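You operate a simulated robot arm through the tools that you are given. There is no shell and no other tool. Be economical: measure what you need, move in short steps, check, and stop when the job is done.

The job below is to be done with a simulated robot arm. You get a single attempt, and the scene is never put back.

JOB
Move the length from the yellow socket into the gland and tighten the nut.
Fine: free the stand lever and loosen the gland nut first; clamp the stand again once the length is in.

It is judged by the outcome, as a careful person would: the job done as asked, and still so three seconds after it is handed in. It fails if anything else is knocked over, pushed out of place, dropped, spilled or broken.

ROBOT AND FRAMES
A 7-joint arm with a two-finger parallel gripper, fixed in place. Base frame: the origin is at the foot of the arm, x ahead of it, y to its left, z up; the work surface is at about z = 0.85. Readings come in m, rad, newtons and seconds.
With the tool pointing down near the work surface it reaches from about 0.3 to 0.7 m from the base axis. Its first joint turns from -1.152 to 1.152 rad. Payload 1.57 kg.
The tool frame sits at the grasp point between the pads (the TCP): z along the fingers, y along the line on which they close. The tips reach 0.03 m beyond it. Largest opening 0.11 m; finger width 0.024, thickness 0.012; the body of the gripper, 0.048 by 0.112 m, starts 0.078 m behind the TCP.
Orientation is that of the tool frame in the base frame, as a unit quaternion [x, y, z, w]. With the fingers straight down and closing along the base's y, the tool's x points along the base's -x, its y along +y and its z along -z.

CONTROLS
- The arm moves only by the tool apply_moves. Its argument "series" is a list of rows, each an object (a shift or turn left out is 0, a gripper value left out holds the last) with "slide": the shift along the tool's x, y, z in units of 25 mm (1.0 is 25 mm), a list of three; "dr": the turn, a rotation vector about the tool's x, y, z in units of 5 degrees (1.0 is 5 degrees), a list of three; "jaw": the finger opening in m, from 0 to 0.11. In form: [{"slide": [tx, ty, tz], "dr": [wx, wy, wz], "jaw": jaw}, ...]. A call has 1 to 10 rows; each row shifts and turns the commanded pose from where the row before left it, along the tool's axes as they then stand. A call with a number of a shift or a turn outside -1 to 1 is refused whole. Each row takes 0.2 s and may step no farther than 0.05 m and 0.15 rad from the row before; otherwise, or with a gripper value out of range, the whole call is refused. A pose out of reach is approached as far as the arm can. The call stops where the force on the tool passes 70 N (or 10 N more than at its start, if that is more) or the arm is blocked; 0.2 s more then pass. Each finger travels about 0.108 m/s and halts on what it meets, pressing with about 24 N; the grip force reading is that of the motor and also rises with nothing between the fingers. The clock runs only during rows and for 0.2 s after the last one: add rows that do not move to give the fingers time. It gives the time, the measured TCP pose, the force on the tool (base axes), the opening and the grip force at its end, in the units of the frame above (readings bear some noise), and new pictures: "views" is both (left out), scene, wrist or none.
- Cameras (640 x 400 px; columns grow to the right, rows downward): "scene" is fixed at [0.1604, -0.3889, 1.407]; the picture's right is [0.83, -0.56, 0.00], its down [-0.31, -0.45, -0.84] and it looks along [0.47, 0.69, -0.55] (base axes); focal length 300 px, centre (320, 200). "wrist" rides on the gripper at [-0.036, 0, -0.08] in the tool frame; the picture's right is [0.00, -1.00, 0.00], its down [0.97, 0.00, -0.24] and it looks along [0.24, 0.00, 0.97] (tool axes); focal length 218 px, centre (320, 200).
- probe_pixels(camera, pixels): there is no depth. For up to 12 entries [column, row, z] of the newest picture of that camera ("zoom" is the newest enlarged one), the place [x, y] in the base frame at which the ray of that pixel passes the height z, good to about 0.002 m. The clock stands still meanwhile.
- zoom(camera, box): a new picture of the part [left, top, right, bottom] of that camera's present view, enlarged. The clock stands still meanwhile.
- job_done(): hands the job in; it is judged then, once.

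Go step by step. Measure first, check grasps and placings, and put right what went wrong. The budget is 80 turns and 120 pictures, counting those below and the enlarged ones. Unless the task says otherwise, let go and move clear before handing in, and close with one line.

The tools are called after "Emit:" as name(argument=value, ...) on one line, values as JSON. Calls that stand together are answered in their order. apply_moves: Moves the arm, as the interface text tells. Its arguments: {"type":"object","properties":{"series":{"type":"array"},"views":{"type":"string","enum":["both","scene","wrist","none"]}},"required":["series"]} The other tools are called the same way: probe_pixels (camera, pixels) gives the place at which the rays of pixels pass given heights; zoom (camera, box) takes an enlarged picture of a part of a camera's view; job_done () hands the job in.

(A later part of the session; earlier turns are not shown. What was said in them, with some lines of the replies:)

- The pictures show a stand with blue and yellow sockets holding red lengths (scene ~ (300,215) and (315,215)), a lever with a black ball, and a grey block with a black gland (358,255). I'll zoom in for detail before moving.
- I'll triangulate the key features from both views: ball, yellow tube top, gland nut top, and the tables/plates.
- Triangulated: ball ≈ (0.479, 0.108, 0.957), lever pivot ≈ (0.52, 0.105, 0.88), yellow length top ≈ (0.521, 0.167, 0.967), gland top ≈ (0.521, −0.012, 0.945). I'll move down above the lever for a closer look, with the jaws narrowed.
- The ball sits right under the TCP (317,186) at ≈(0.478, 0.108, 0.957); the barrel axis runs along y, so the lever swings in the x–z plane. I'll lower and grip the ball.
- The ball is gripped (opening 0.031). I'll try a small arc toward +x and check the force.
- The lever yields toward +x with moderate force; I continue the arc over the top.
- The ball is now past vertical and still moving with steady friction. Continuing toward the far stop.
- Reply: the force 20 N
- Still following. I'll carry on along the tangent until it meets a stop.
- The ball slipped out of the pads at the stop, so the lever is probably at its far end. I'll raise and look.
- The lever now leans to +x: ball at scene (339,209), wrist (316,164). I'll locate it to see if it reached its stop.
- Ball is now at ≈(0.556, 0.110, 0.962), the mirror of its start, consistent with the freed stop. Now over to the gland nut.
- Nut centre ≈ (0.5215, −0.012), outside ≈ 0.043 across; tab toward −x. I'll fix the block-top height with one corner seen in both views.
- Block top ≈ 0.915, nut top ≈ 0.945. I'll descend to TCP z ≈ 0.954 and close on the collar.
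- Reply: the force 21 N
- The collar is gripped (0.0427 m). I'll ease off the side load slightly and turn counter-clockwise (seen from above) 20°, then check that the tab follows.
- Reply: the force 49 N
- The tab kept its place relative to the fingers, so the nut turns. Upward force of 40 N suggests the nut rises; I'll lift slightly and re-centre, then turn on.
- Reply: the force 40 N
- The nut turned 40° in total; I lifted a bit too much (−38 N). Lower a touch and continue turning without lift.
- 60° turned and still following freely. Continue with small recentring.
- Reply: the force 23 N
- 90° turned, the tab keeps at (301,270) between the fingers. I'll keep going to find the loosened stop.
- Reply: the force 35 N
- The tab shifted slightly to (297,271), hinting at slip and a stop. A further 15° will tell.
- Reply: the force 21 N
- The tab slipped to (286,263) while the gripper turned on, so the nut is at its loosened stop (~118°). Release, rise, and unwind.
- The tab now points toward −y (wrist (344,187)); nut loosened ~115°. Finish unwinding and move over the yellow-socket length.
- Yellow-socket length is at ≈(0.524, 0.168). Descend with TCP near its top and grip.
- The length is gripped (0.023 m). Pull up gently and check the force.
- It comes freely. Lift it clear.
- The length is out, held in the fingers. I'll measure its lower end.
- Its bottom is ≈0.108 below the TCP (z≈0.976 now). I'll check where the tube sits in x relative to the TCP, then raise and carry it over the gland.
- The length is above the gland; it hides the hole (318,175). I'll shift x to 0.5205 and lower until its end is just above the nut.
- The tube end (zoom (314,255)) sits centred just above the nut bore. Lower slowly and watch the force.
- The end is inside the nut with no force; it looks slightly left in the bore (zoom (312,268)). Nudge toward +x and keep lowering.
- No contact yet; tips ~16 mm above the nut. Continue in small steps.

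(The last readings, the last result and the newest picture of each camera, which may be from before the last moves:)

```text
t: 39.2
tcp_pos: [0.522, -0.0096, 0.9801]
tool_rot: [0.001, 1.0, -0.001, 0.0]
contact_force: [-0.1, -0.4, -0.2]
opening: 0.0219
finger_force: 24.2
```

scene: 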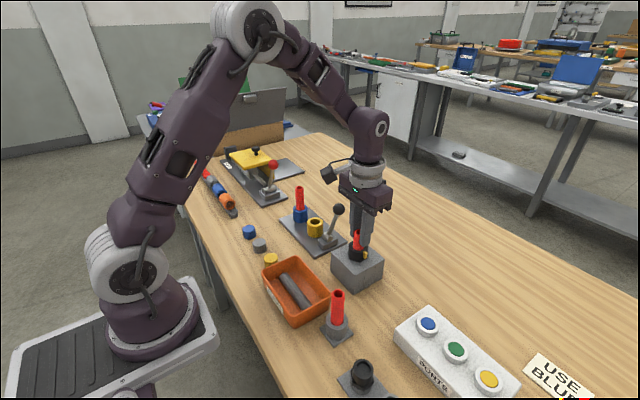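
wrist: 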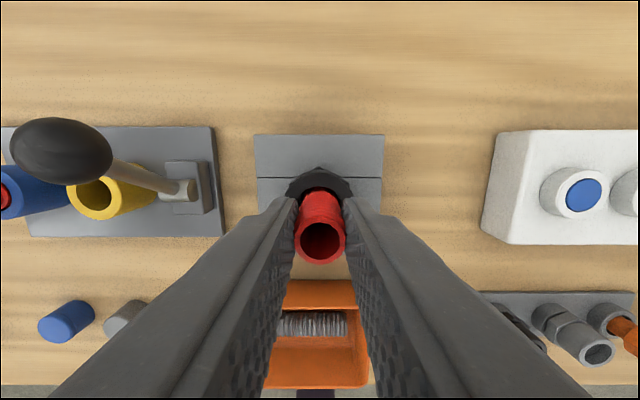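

Still free; tips ≈5 mm above the nut. A few millimetres more, watching force.

Emit:
apply_moves(series=[{"slide": [0, 0, 0.08]}, {"slide": [0, 0, 0.06]}, {}], views="none")

Emit:
zoom(camera="scene", box=[330, 210, 390, 270])

```text
t: 40.0
tcp_pos: [0.5215, -0.0107, 0.9778]
tool_rot: [0.001, 1.0, 0.001, 0.0]
contact_force: [0.9, 0.7, -0.3]
opening: 0.0218
finger_force: 23.6
```

```text
6.67 times, centred on (360, 240) of scene
```

zoom: 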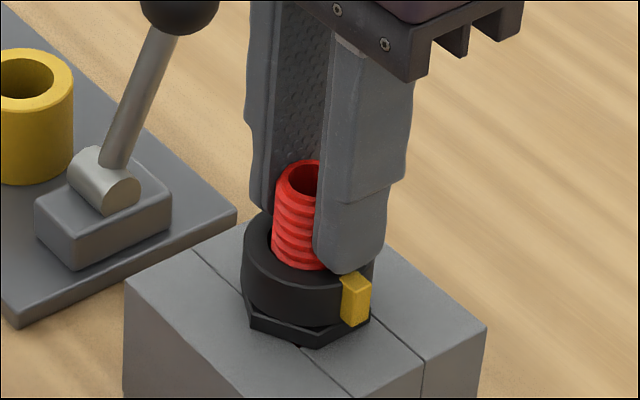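

Tips are almost on the nut, the length still free with ~35 mm proud. I'll ease the fingers open and see if it settles.

Emit:
apply_moves(series=[{"jaw": 0.03}, {}], views="wrist")

Emit:
zoom(camera="scene", box=[330, 210, 390, 270])

```text
t: 40.6
tcp_pos: [0.5221, -0.01, 0.9781]
tool_rot: [0.0, 1.0, 0.0, 0.0]
contact_force: [-0.4, -0.7, 0.2]
opening: 0.03
finger_force: 0.0
```

wrist: 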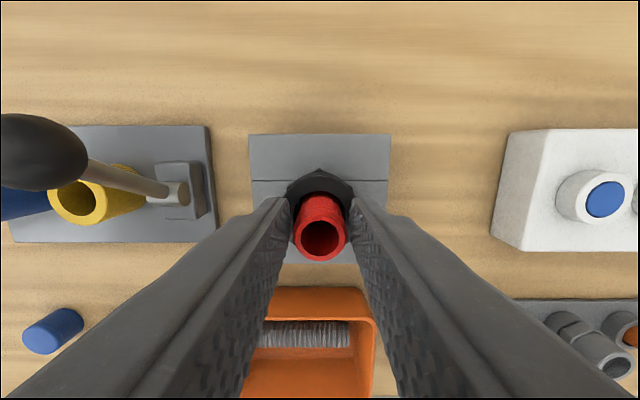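

```text
6.67 times, centred on (360, 240) of scene
```

zoom: 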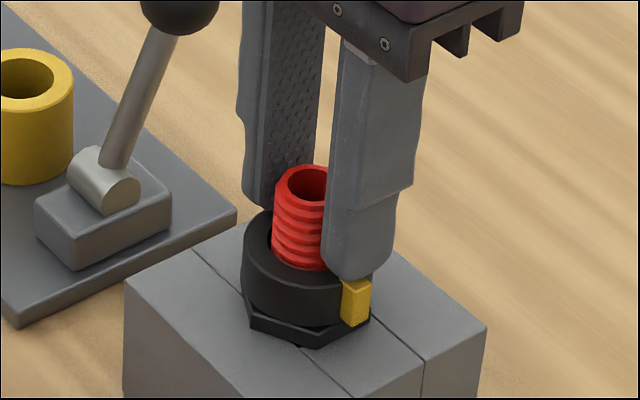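

It settled only ~1–2 mm, so it is apparently on the seat. I'll verify by pressing gently on its top with closed fingertips.

Emit:
apply_moves(series=[{"slide": [0, 0, -0.8]}, {"slide": [0, 0, -0.8]}, {"jaw": 0.0}, {}, {"slide": [0, 0, 0.2]}], views="wrist")

Emit:
zoom(camera="scene", box=[320, 190, 400, 270])

```text
t: 41.8
tcp_pos: [0.5202, -0.0119, 1.0122]
tool_rot: [0.001, 1.0, 0.001, 0.001]
contact_force: [-0.5, 0.1, 0.6]
opening: 0.0001
finger_force: 21.5
```

wrist: 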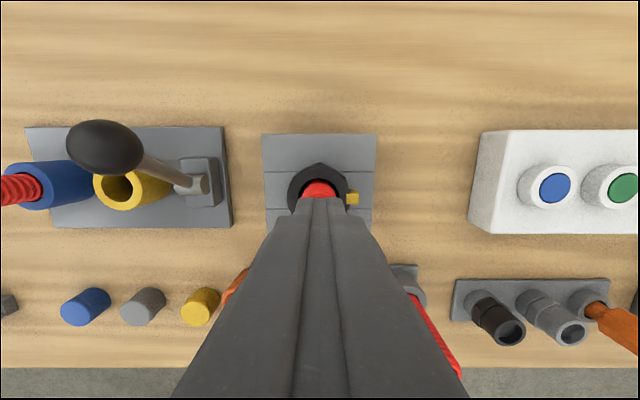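

```text
5.00 times, centred on (360, 230) of scene
```

zoom: 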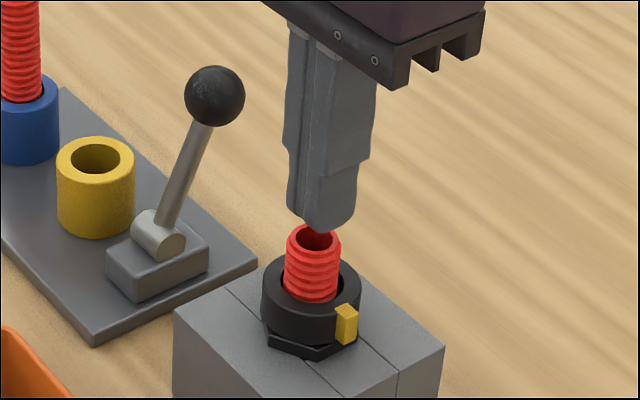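

Tips are right above the tube mouth. Press down in 3 mm steps.

Emit:
apply_moves(series=[{"slide": [0, 0, 0.1]}, {"slide": [0, 0, 0.1]}], views="none")

```text
t: 42.4
tcp_pos: [0.5222, -0.0109, 1.0066]
tool_rot: [0.001, 1.0, 0.001, 0.0]
contact_force: [-0.5, -0.9, -0.7]
opening: 0.0
finger_force: 21.3
```

Emit:
apply_moves(series=[{"slide": [0, 0, 0.1]}, {"slide": [0, 0, 0.1]}], views="none")

```text
t: 43.0
tcp_pos: [0.5207, -0.011, 1.0003]
tool_rot: [-0.001, 1.0, 0.0, 0.0]
contact_force: [1.2, 0.1, 0.2]
opening: 0.0
finger_force: 21.3
```

Emit:
zoom(camera="scene", box=[320, 190, 400, 270])

```text
5.00 times, centred on (360, 230) of scene
```

zoom: 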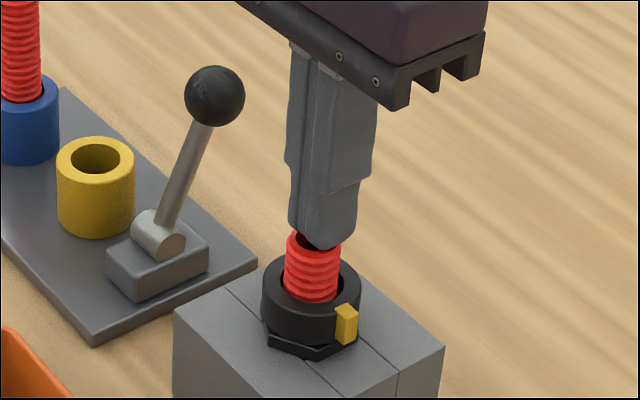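

The tube hasn't visibly moved; the tips may not be touching yet. Continue down in small steps.

Emit:
apply_moves(series=[{"slide": [0, 0, 0.1]}, {"slide": [0, 0, 0.1]}], views="none")

```text
t: 43.6
tcp_pos: [0.5233, -0.009, 0.9991]
tool_rot: [0.0, 1.0, 0.0, 0.003]
contact_force: [-3.4, 0.4, 47.3]
opening: 0.0
finger_force: 21.5
```

47 N with the tips at z≈0.969 and no give: the length is seated. Now raise, turn the gripper 115° CCW above the nut, ready to tighten.

Emit:
apply_moves(series=[{"slide": [0, 0, -1]}, {"slide": [0, 0, -1]}, {"slide": [0, 0, -0.8], "jaw": 0.065}, {"dr": [0, 0, -1]}, {"dr": [0, 0, -1]}, {"dr": [0, 0, -1]}, {"dr": [0, 0, -1]}, {"dr": [0, 0, -1]}, {"dr": [0, 0, -1]}, {"dr": [0, 0, -1]}], views="none")

Emit:
apply_moves(series=[{"dr": [0, 0, -1]}, {"dr": [0, 0, -1]}, {"dr": [0, 0, -1]}, {"dr": [0, 0, -1]}, {"dr": [0, 0, -1]}, {"dr": [0, 0, -1]}, {"dr": [0, 0, -1]}, {"dr": [0, 0, -1]}], views="none")

Emit:
apply_moves(series=[{"dr": [0, 0, -1]}, {"dr": [0, 0, -1]}, {"dr": [0, 0, -1]}, {"dr": [0, 0, -1]}, {"dr": [0, 0, -1]}, {"dr": [0, 0, -1]}, {"dr": [0, 0, -1]}, {"dr": [0, 0, -1]}, {}], views="wrist")

```text
t: 45.8
tcp_pos: [0.5213, -0.0117, 1.068]
tool_rot: [-0.302, 0.953, 0.0, 0.001]
contact_force: [-0.5, 0.2, -0.1]
opening: 0.0652
finger_force: 0.0
```

```text
t: 47.6
tcp_pos: [0.5214, -0.0113, 1.0666]
tool_rot: [-0.609, 0.793, 0.0, 0.0]
contact_force: [0.2, 0.0, -0.6]
opening: 0.0649
finger_force: 0.2
```

```text
t: 49.6
tcp_pos: [0.5211, -0.0104, 1.0659]
tool_rot: [0.844, -0.537, 0.0, 0.001]
contact_force: [-0.2, 0.0, -0.1]
opening: 0.0652
finger_force: 0.1
```

wrist: 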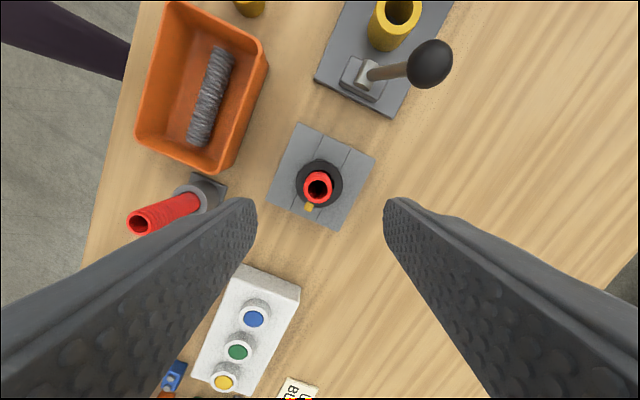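

The tab is at (309,207), in the same relation to the fingers as when I first gripped. Descend and grip the nut.

Emit:
apply_moves(series=[{"slide": [-0.02, 0.05, 1]}, {"slide": [0, 0, 1]}, {"slide": [0, 0, 1]}, {"slide": [0, 0, 1]}, {"slide": [0, 0, 0.36]}, {"jaw": 0.03}, {"jaw": 0.03}, {}], views="wrist")

```text
t: 51.4
tcp_pos: [0.5199, -0.0117, 0.9572]
tool_rot: [0.843, -0.537, -0.001, 0.001]
contact_force: [-14.0, -5.5, -2.7]
opening: 0.0422
finger_force: 45.1
```

wrist: 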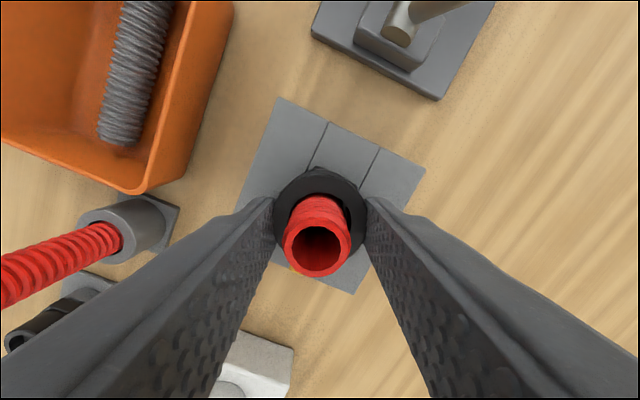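

Gripped at 0.042 m, modest load. Turn clockwise 40°.

Emit:
apply_moves(series=[{"dr": [0, 0, 1]}, {"dr": [0, 0, 1]}, {"dr": [0, 0, 1]}, {"dr": [0, 0, 1]}, {"dr": [0, 0, 1]}, {"dr": [0, 0, 1]}, {"dr": [0, 0, 1]}, {"dr": [0, 0, 1]}], views="wrist")

```text
t: 53.2
tcp_pos: [0.5212, -0.0103, 0.9574]
tool_rot: [-0.608, 0.794, 0.001, 0.0]
contact_force: [-15.3, -0.4, -4.1]
opening: 0.0422
finger_force: 7.1
```

wrist: 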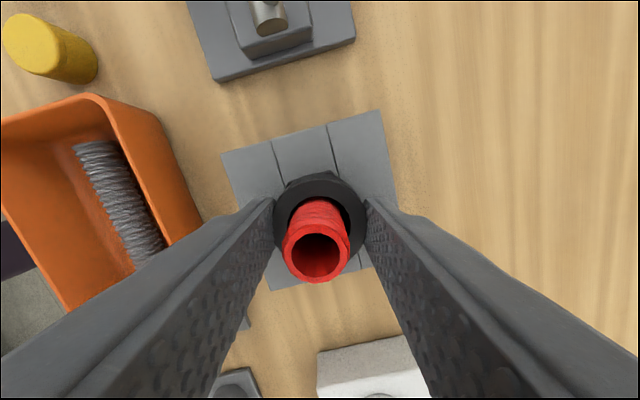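

It turns; tab hidden by the tube, I'll verify later. Continue clockwise.

Emit:
apply_moves(series=[{"dr": [0, 0, 1], "jaw": 0.02}, {"dr": [0, 0, 1]}, {"dr": [0, 0, 1]}, {"dr": [0, 0, 1]}, {"dr": [0, 0, 1]}, {"dr": [0, 0, 1]}, {"dr": [0, 0, 1]}, {"dr": [0, 0, 1]}], views="wrist")

Emit:
zoom(camera="scene", box=[320, 190, 400, 270])

```text
t: 55.0
tcp_pos: [0.5203, -0.0103, 0.9571]
tool_rot: [-0.3, 0.954, -0.001, 0.001]
contact_force: [-6.6, 5.0, -23.5]
opening: 0.0415
finger_force: 44.8
```

wrist: 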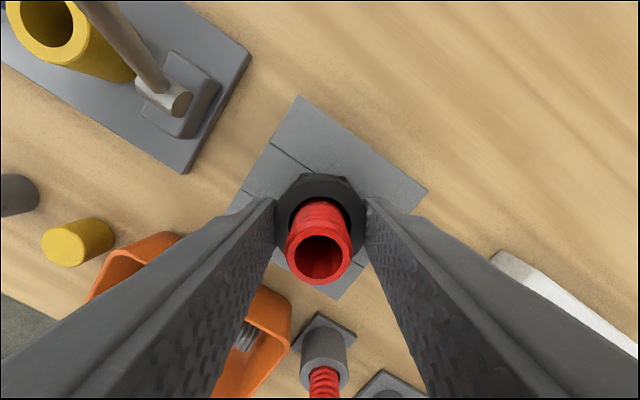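

```text
5.00 times, centred on (360, 230) of scene
```

zoom: 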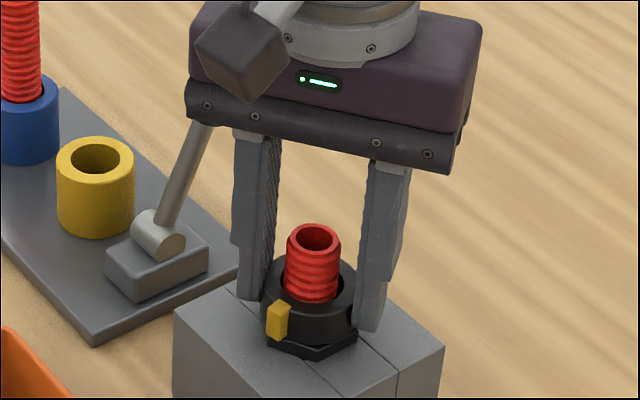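

Tab now visible at zoom (277,320), following the fingers. Continue, easing down 1 mm.

Emit:
apply_moves(series=[{"slide": [0, 0, 0.04], "dr": [0, 0, 1]}, {"dr": [0, 0, 1]}, {"dr": [0, 0, 1]}, {"dr": [0, 0, 1]}, {"dr": [0, 0, 1]}, {"dr": [0, 0, 1]}, {"dr": [0, 0, 1]}], views="none")

Emit:
zoom(camera="scene", box=[320, 190, 400, 270])

```text
t: 56.6
tcp_pos: [0.5205, -0.0104, 0.9565]
tool_rot: [-0.002, 1.0, 0.0, 0.002]
contact_force: [-9.2, 7.6, 29.6]
opening: 0.0417
finger_force: 44.7
```

```text
5.00 times, centred on (360, 230) of scene
```

zoom: 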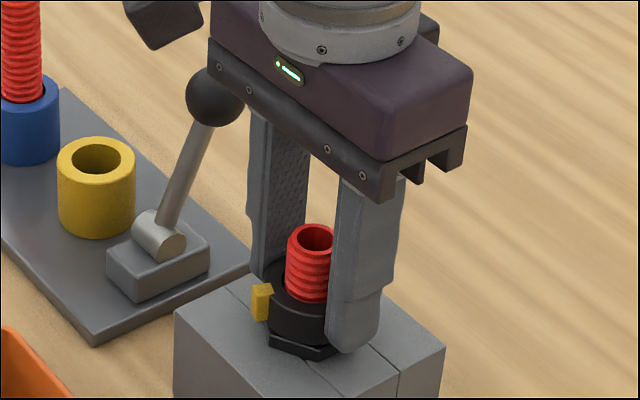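

The tab is back around its original bearing (zoom (262,302)). Turn a further 20° to check whether it is tight.

Emit:
apply_moves(series=[{"dr": [0, 0, 1]}, {"dr": [0, 0, 1]}, {"dr": [0, 0, 1]}, {"dr": [0, 0, 1]}], views="wrist")

Emit:
zoom(camera="scene", box=[320, 190, 400, 270])

```text
t: 57.6
tcp_pos: [0.5196, -0.0091, 0.9566]
tool_rot: [0.175, 0.985, -0.001, -0.001]
contact_force: [0.7, 0.7, -6.4]
opening: 0.0446
finger_force: 45.0
```

wrist: 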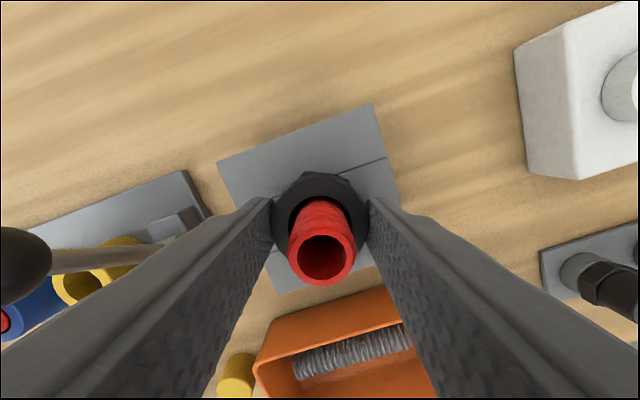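

```text
5.00 times, centred on (360, 230) of scene
```

zoom: 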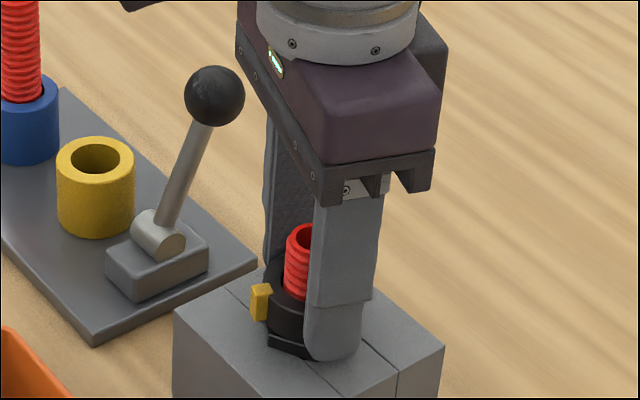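

The tab stayed at zoom (262,302) while the jaw rode up to 0.0446 — the nut is tight, back at its initial tight position. Release, rise and unwind.

Emit:
apply_moves(series=[{"jaw": 0.065}, {}, {"slide": [0, 0, -1]}, {"slide": [0, 0, -1]}, {"slide": [0, 0, -1]}, {"slide": [0, 0, -1], "dr": [0, 0, -1]}, {"dr": [0, 0, -1]}, {"dr": [0, 0, -1]}, {"dr": [0, 0, -1]}])

Emit:
zoom(camera="scene", box=[280, 170, 400, 290])

```text
t: 59.6
tcp_pos: [0.5222, -0.0096, 1.0572]
tool_rot: [-0.001, 1.0, 0.0, 0.0]
contact_force: [0.1, -0.1, 0.4]
opening: 0.0651
finger_force: 0.2
```

scene: 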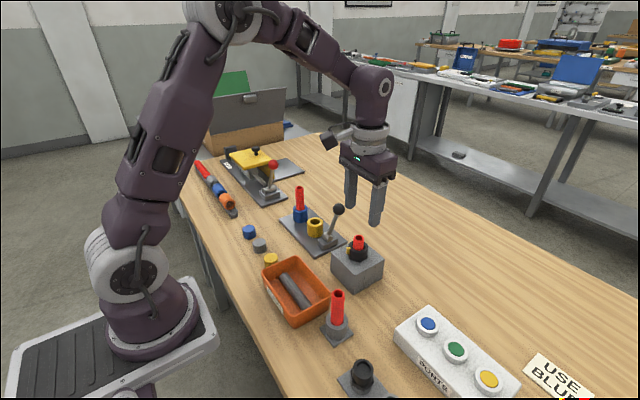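
wrist: 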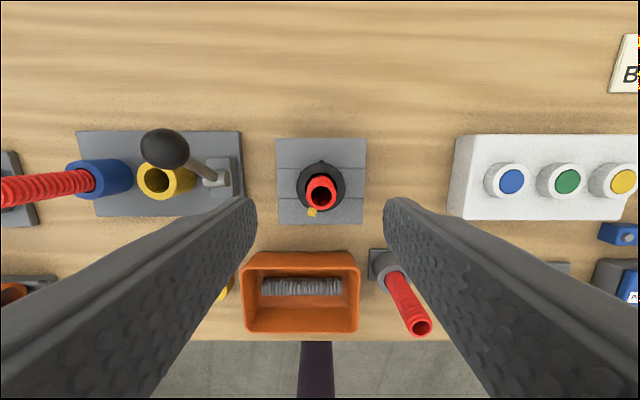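

```text
3.33 times, centred on (340, 230) of scene
```

zoom: 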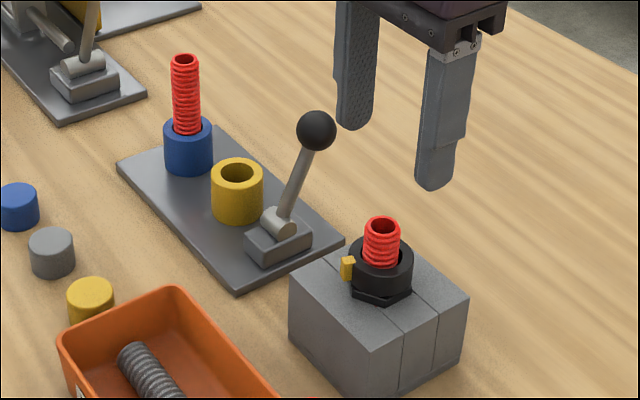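

The length is in, nut tight with the tab as initially. Now move above the lever ball (≈0.556, 0.109) to clamp the stand again.

Emit:
apply_moves(series=[{"slide": [-0.28, 0.95, 0], "jaw": 0.045}, {"slide": [-0.29, 0.95, 0]}, {"slide": [-0.29, 0.95, 0]}, {"slide": [-0.29, 0.95, 0]}, {"slide": [-0.29, 0.94, 0]}, {}], views="wrist")

```text
t: 61.0
tcp_pos: [0.5569, 0.1089, 1.0566]
tool_rot: [0.0, 1.0, -0.001, 0.0]
contact_force: [0.3, -0.7, 0.1]
opening: 0.0448
finger_force: 0.1
```

wrist: 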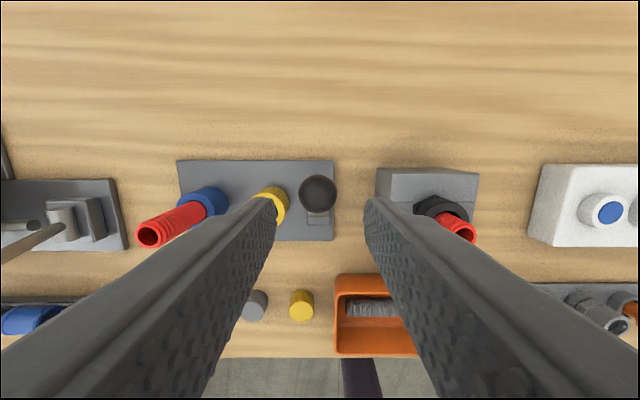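

Ball at (317,195) lies between the fingers. Descend and grip.

Emit:
apply_moves(series=[{"slide": [0, 0, 1]}, {"slide": [0, 0, 1]}, {"slide": [0, 0, 1]}, {"slide": [0, 0, 0.98]}, {"jaw": 0.02}, {"jaw": 0.02}, {}], views="wrist")

```text
t: 62.6
tcp_pos: [0.5549, 0.1071, 0.9568]
tool_rot: [0.0, 1.0, 0.001, 0.001]
contact_force: [3.3, 18.6, 5.3]
opening: 0.0359
finger_force: 9.2
```

wrist: 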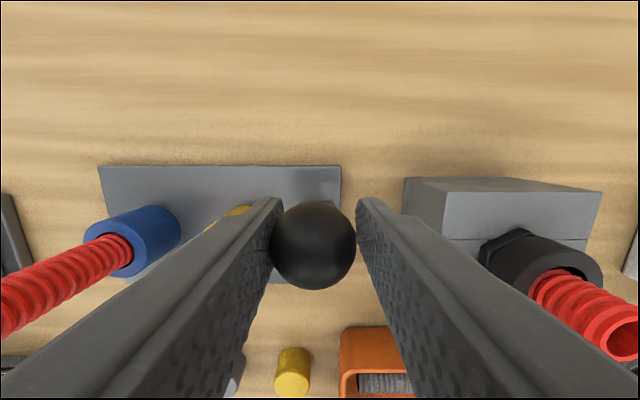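

The ball touches only the +y finger; shift +y 2 mm and let the grip close.

Emit:
apply_moves(series=[{"slide": [0, 0.08, 0]}, {}, {}], views="none")

```text
t: 63.4
tcp_pos: [0.5537, 0.1106, 0.9578]
tool_rot: [0.0, 1.0, 0.0, -0.001]
contact_force: [-0.3, 13.2, 0.3]
opening: 0.0318
finger_force: 6.3
```

Gripped (0.0318). Swing the lever back along the arc toward −x.

Emit:
apply_moves(series=[{"slide": [0.44, 0, -0.18]}, {"slide": [0.46, 0, -0.12]}, {"slide": [0.47, 0, -0.055]}, {"slide": [0.48, 0, 0.01]}], views="wrist")

```text
t: 64.4
tcp_pos: [0.5114, 0.1097, 0.9651]
tool_rot: [0.0, 1.0, 0.0, 0.001]
contact_force: [12.9, 8.6, 7.9]
opening: 0.0313
finger_force: 40.2
```

wrist: 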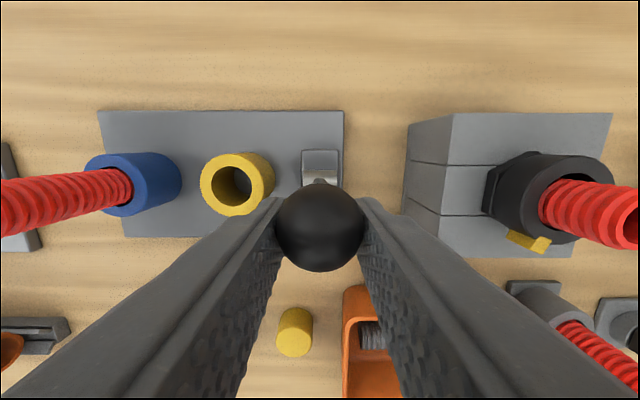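

The ball follows. Continue to the clamped side, a little past the original position.

Emit:
apply_moves(series=[{"slide": [0.46, 0, 0.07]}, {"slide": [0.46, 0, 0.13]}, {"slide": [0.44, 0, 0.19]}, {"slide": [0.15, 0, 0.08]}, {}], views="wrist")

```text
t: 65.6
tcp_pos: [0.4728, 0.1094, 0.9536]
tool_rot: [0.0, 1.0, 0.0, -0.001]
contact_force: [16.3, 10.4, -7.2]
opening: 0.0309
finger_force: 39.8
```

wrist: 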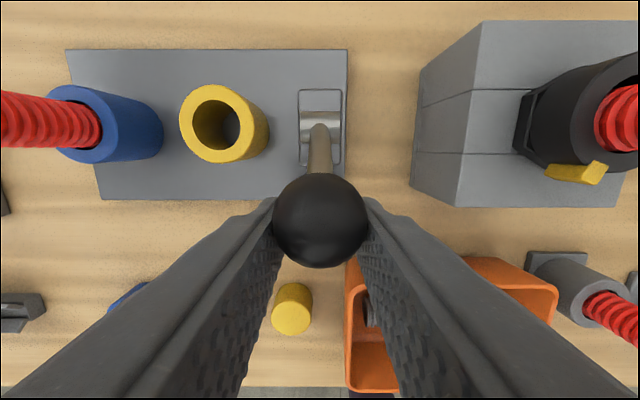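

Back at the original angle with 16 N resisting. A little more to make sure it is at the stop.

Emit:
apply_moves(series=[{"slide": [0.2, 0, 0.12]}, {}], views="none")

```text
t: 66.2
tcp_pos: [0.4673, 0.1092, 0.9503]
tool_rot: [0.0, 1.0, 0.0, 0.0]
contact_force: [9.9, 13.6, 7.7]
opening: 0.0308
finger_force: 39.6
```

Open, rise, and check.

Emit:
apply_moves(series=[{"jaw": 0.05}, {}, {"slide": [0, 0, -1]}, {"slide": [0, 0, -1]}, {"slide": [0, 0, -1]}, {"slide": [0, 0, -1]}, {"slide": [0.8, 0, -1]}, {"slide": [0.8, 0, -1]}, {"slide": [0.8, 0, -1]}, {}])

Emit:
zoom(camera="scene", box=[260, 170, 420, 300])

```text
t: 68.4
tcp_pos: [0.4089, 0.1082, 1.1265]
tool_rot: [0.0, 1.0, 0.0, 0.0]
contact_force: [-0.1, -0.1, -0.1]
opening: 0.05
finger_force: 0.1
```

scene: 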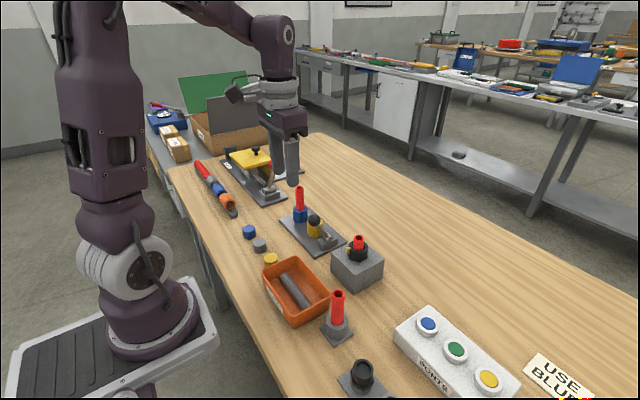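
wrist: 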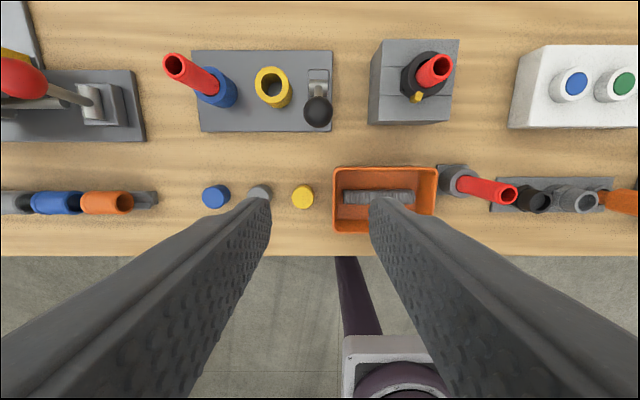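

```text
3.08 times, centred on (340, 235) of scene
```

zoom: 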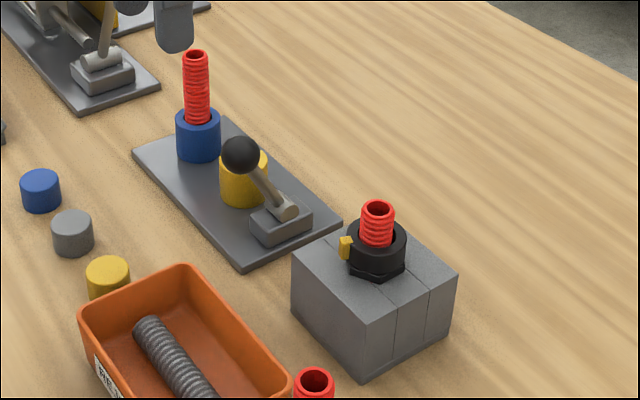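

Length in gland, nut tab as tight as at start (345,248), and ball at zoom (240,155) versus (239,157) originally – maybe a degree short. I'll push the ball firmly from the +x side with closed fingers to be certain.

Emit:
apply_moves(series=[{"slide": [-0.95, 0, 0], "jaw": 0.0}, {"slide": [-0.95, 0, 0]}, {"slide": [-0.95, 0, 0]}, {"slide": [-0.95, 0, 0]}, {"slide": [-0.95, 0, 0.5]}, {"slide": [0, 0, 1]}, {"slide": [0, 0, 1]}, {"slide": [0, 0, 1]}, {"slide": [0, 0, 1]}, {"slide": [0, 0, 1]}], views="wrist")

```text
t: 70.6
tcp_pos: [0.5278, 0.1087, 0.9876]
tool_rot: [-0.001, 1.0, -0.001, 0.0]
contact_force: [-0.5, 0.3, 0.3]
opening: 0.0
finger_force: 21.8
```

wrist: 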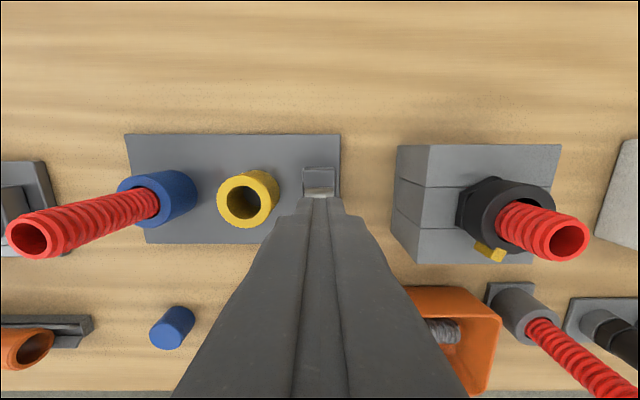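

Lower 12 mm and push toward −x in small steps.

Emit:
apply_moves(series=[{"slide": [0, 0, 0.48]}, {"slide": [0.3, 0, 0]}, {"slide": [0.3, 0, 0]}, {"slide": [0.15, 0, 0]}], views="none")

```text
t: 71.6
tcp_pos: [0.5082, 0.1092, 0.9769]
tool_rot: [0.0, 1.0, 0.001, 0.0]
contact_force: [0.7, 0.2, 0.4]
opening: 0.0001
finger_force: 21.6
```

Emit:
apply_moves(series=[{"slide": [0.1, 0, 0]}, {"slide": [0.1, 0, 0]}], views="none")

```text
t: 72.2
tcp_pos: [0.505, 0.1102, 0.9775]
tool_rot: [0.0, 1.0, 0.0, 0.002]
contact_force: [13.6, -0.9, -5.0]
opening: 0.0
finger_force: 21.1
```

Emit:
apply_moves(series=[{"slide": [0.1, 0, 0]}, {"slide": [0.06, 0, 0]}], views="none")

```text
t: 72.8
tcp_pos: [0.5046, 0.1102, 0.9774]
tool_rot: [0.0, 1.0, 0.002, 0.005]
contact_force: [42.9, 2.6, -12.2]
opening: 0.0
finger_force: 21.2
```

The ball is hard against its stop (43 N, no movement). Back off, rise clear and check everything once more.

Emit:
apply_moves(series=[{"slide": [-0.5, 0, 0]}, {"slide": [-0.3, 0, -0.5]}, {"slide": [0, 0, -1]}, {"slide": [0, 0, -1]}, {"slide": [0, 0, -1]}, {"slide": [0, 0, -1]}, {"slide": [0.9, 0, -1]}, {"slide": [1, 0, -1]}, {"slide": [1, 0, -1]}, {"slide": [1, 0, 0], "jaw": 0.05}])

Emit:
zoom(camera="scene", box=[260, 170, 420, 300])

```text
t: 75.0
tcp_pos: [0.4218, 0.1101, 1.1653]
tool_rot: [0.0, 1.0, 0.0, 0.001]
contact_force: [-0.5, -0.6, 0.2]
opening: 0.0501
finger_force: 0.0
```

scene: 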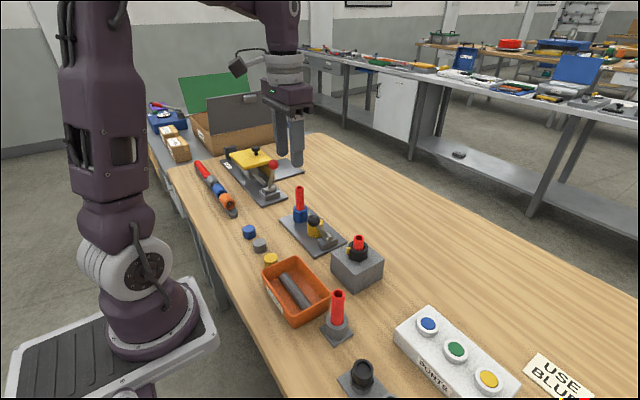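
wrist: 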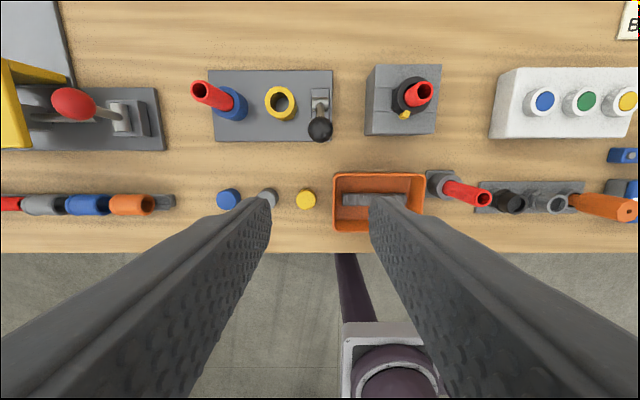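

```text
3.08 times, centred on (340, 235) of scene
```

zoom: 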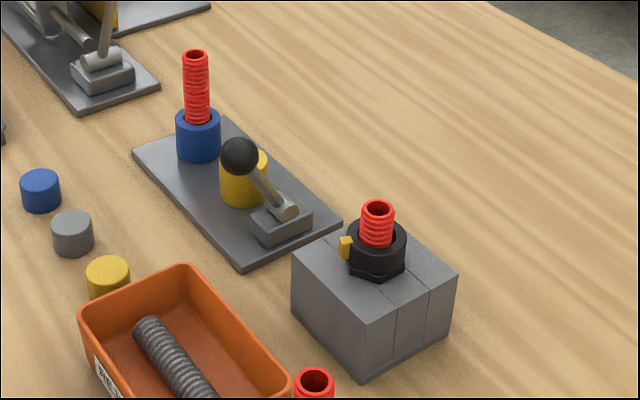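

The ball is back at its original pixel (239,157), the nut is tight with the length seated at (377,222), and nothing else has moved. I'm handing in.

Emit:
job_done()

```text
The job is handed in.
```

The length from the yellow socket is seated in the gland and the nut is tightened to its stop. The stand lever is clamped again, and nothing else was disturbed.
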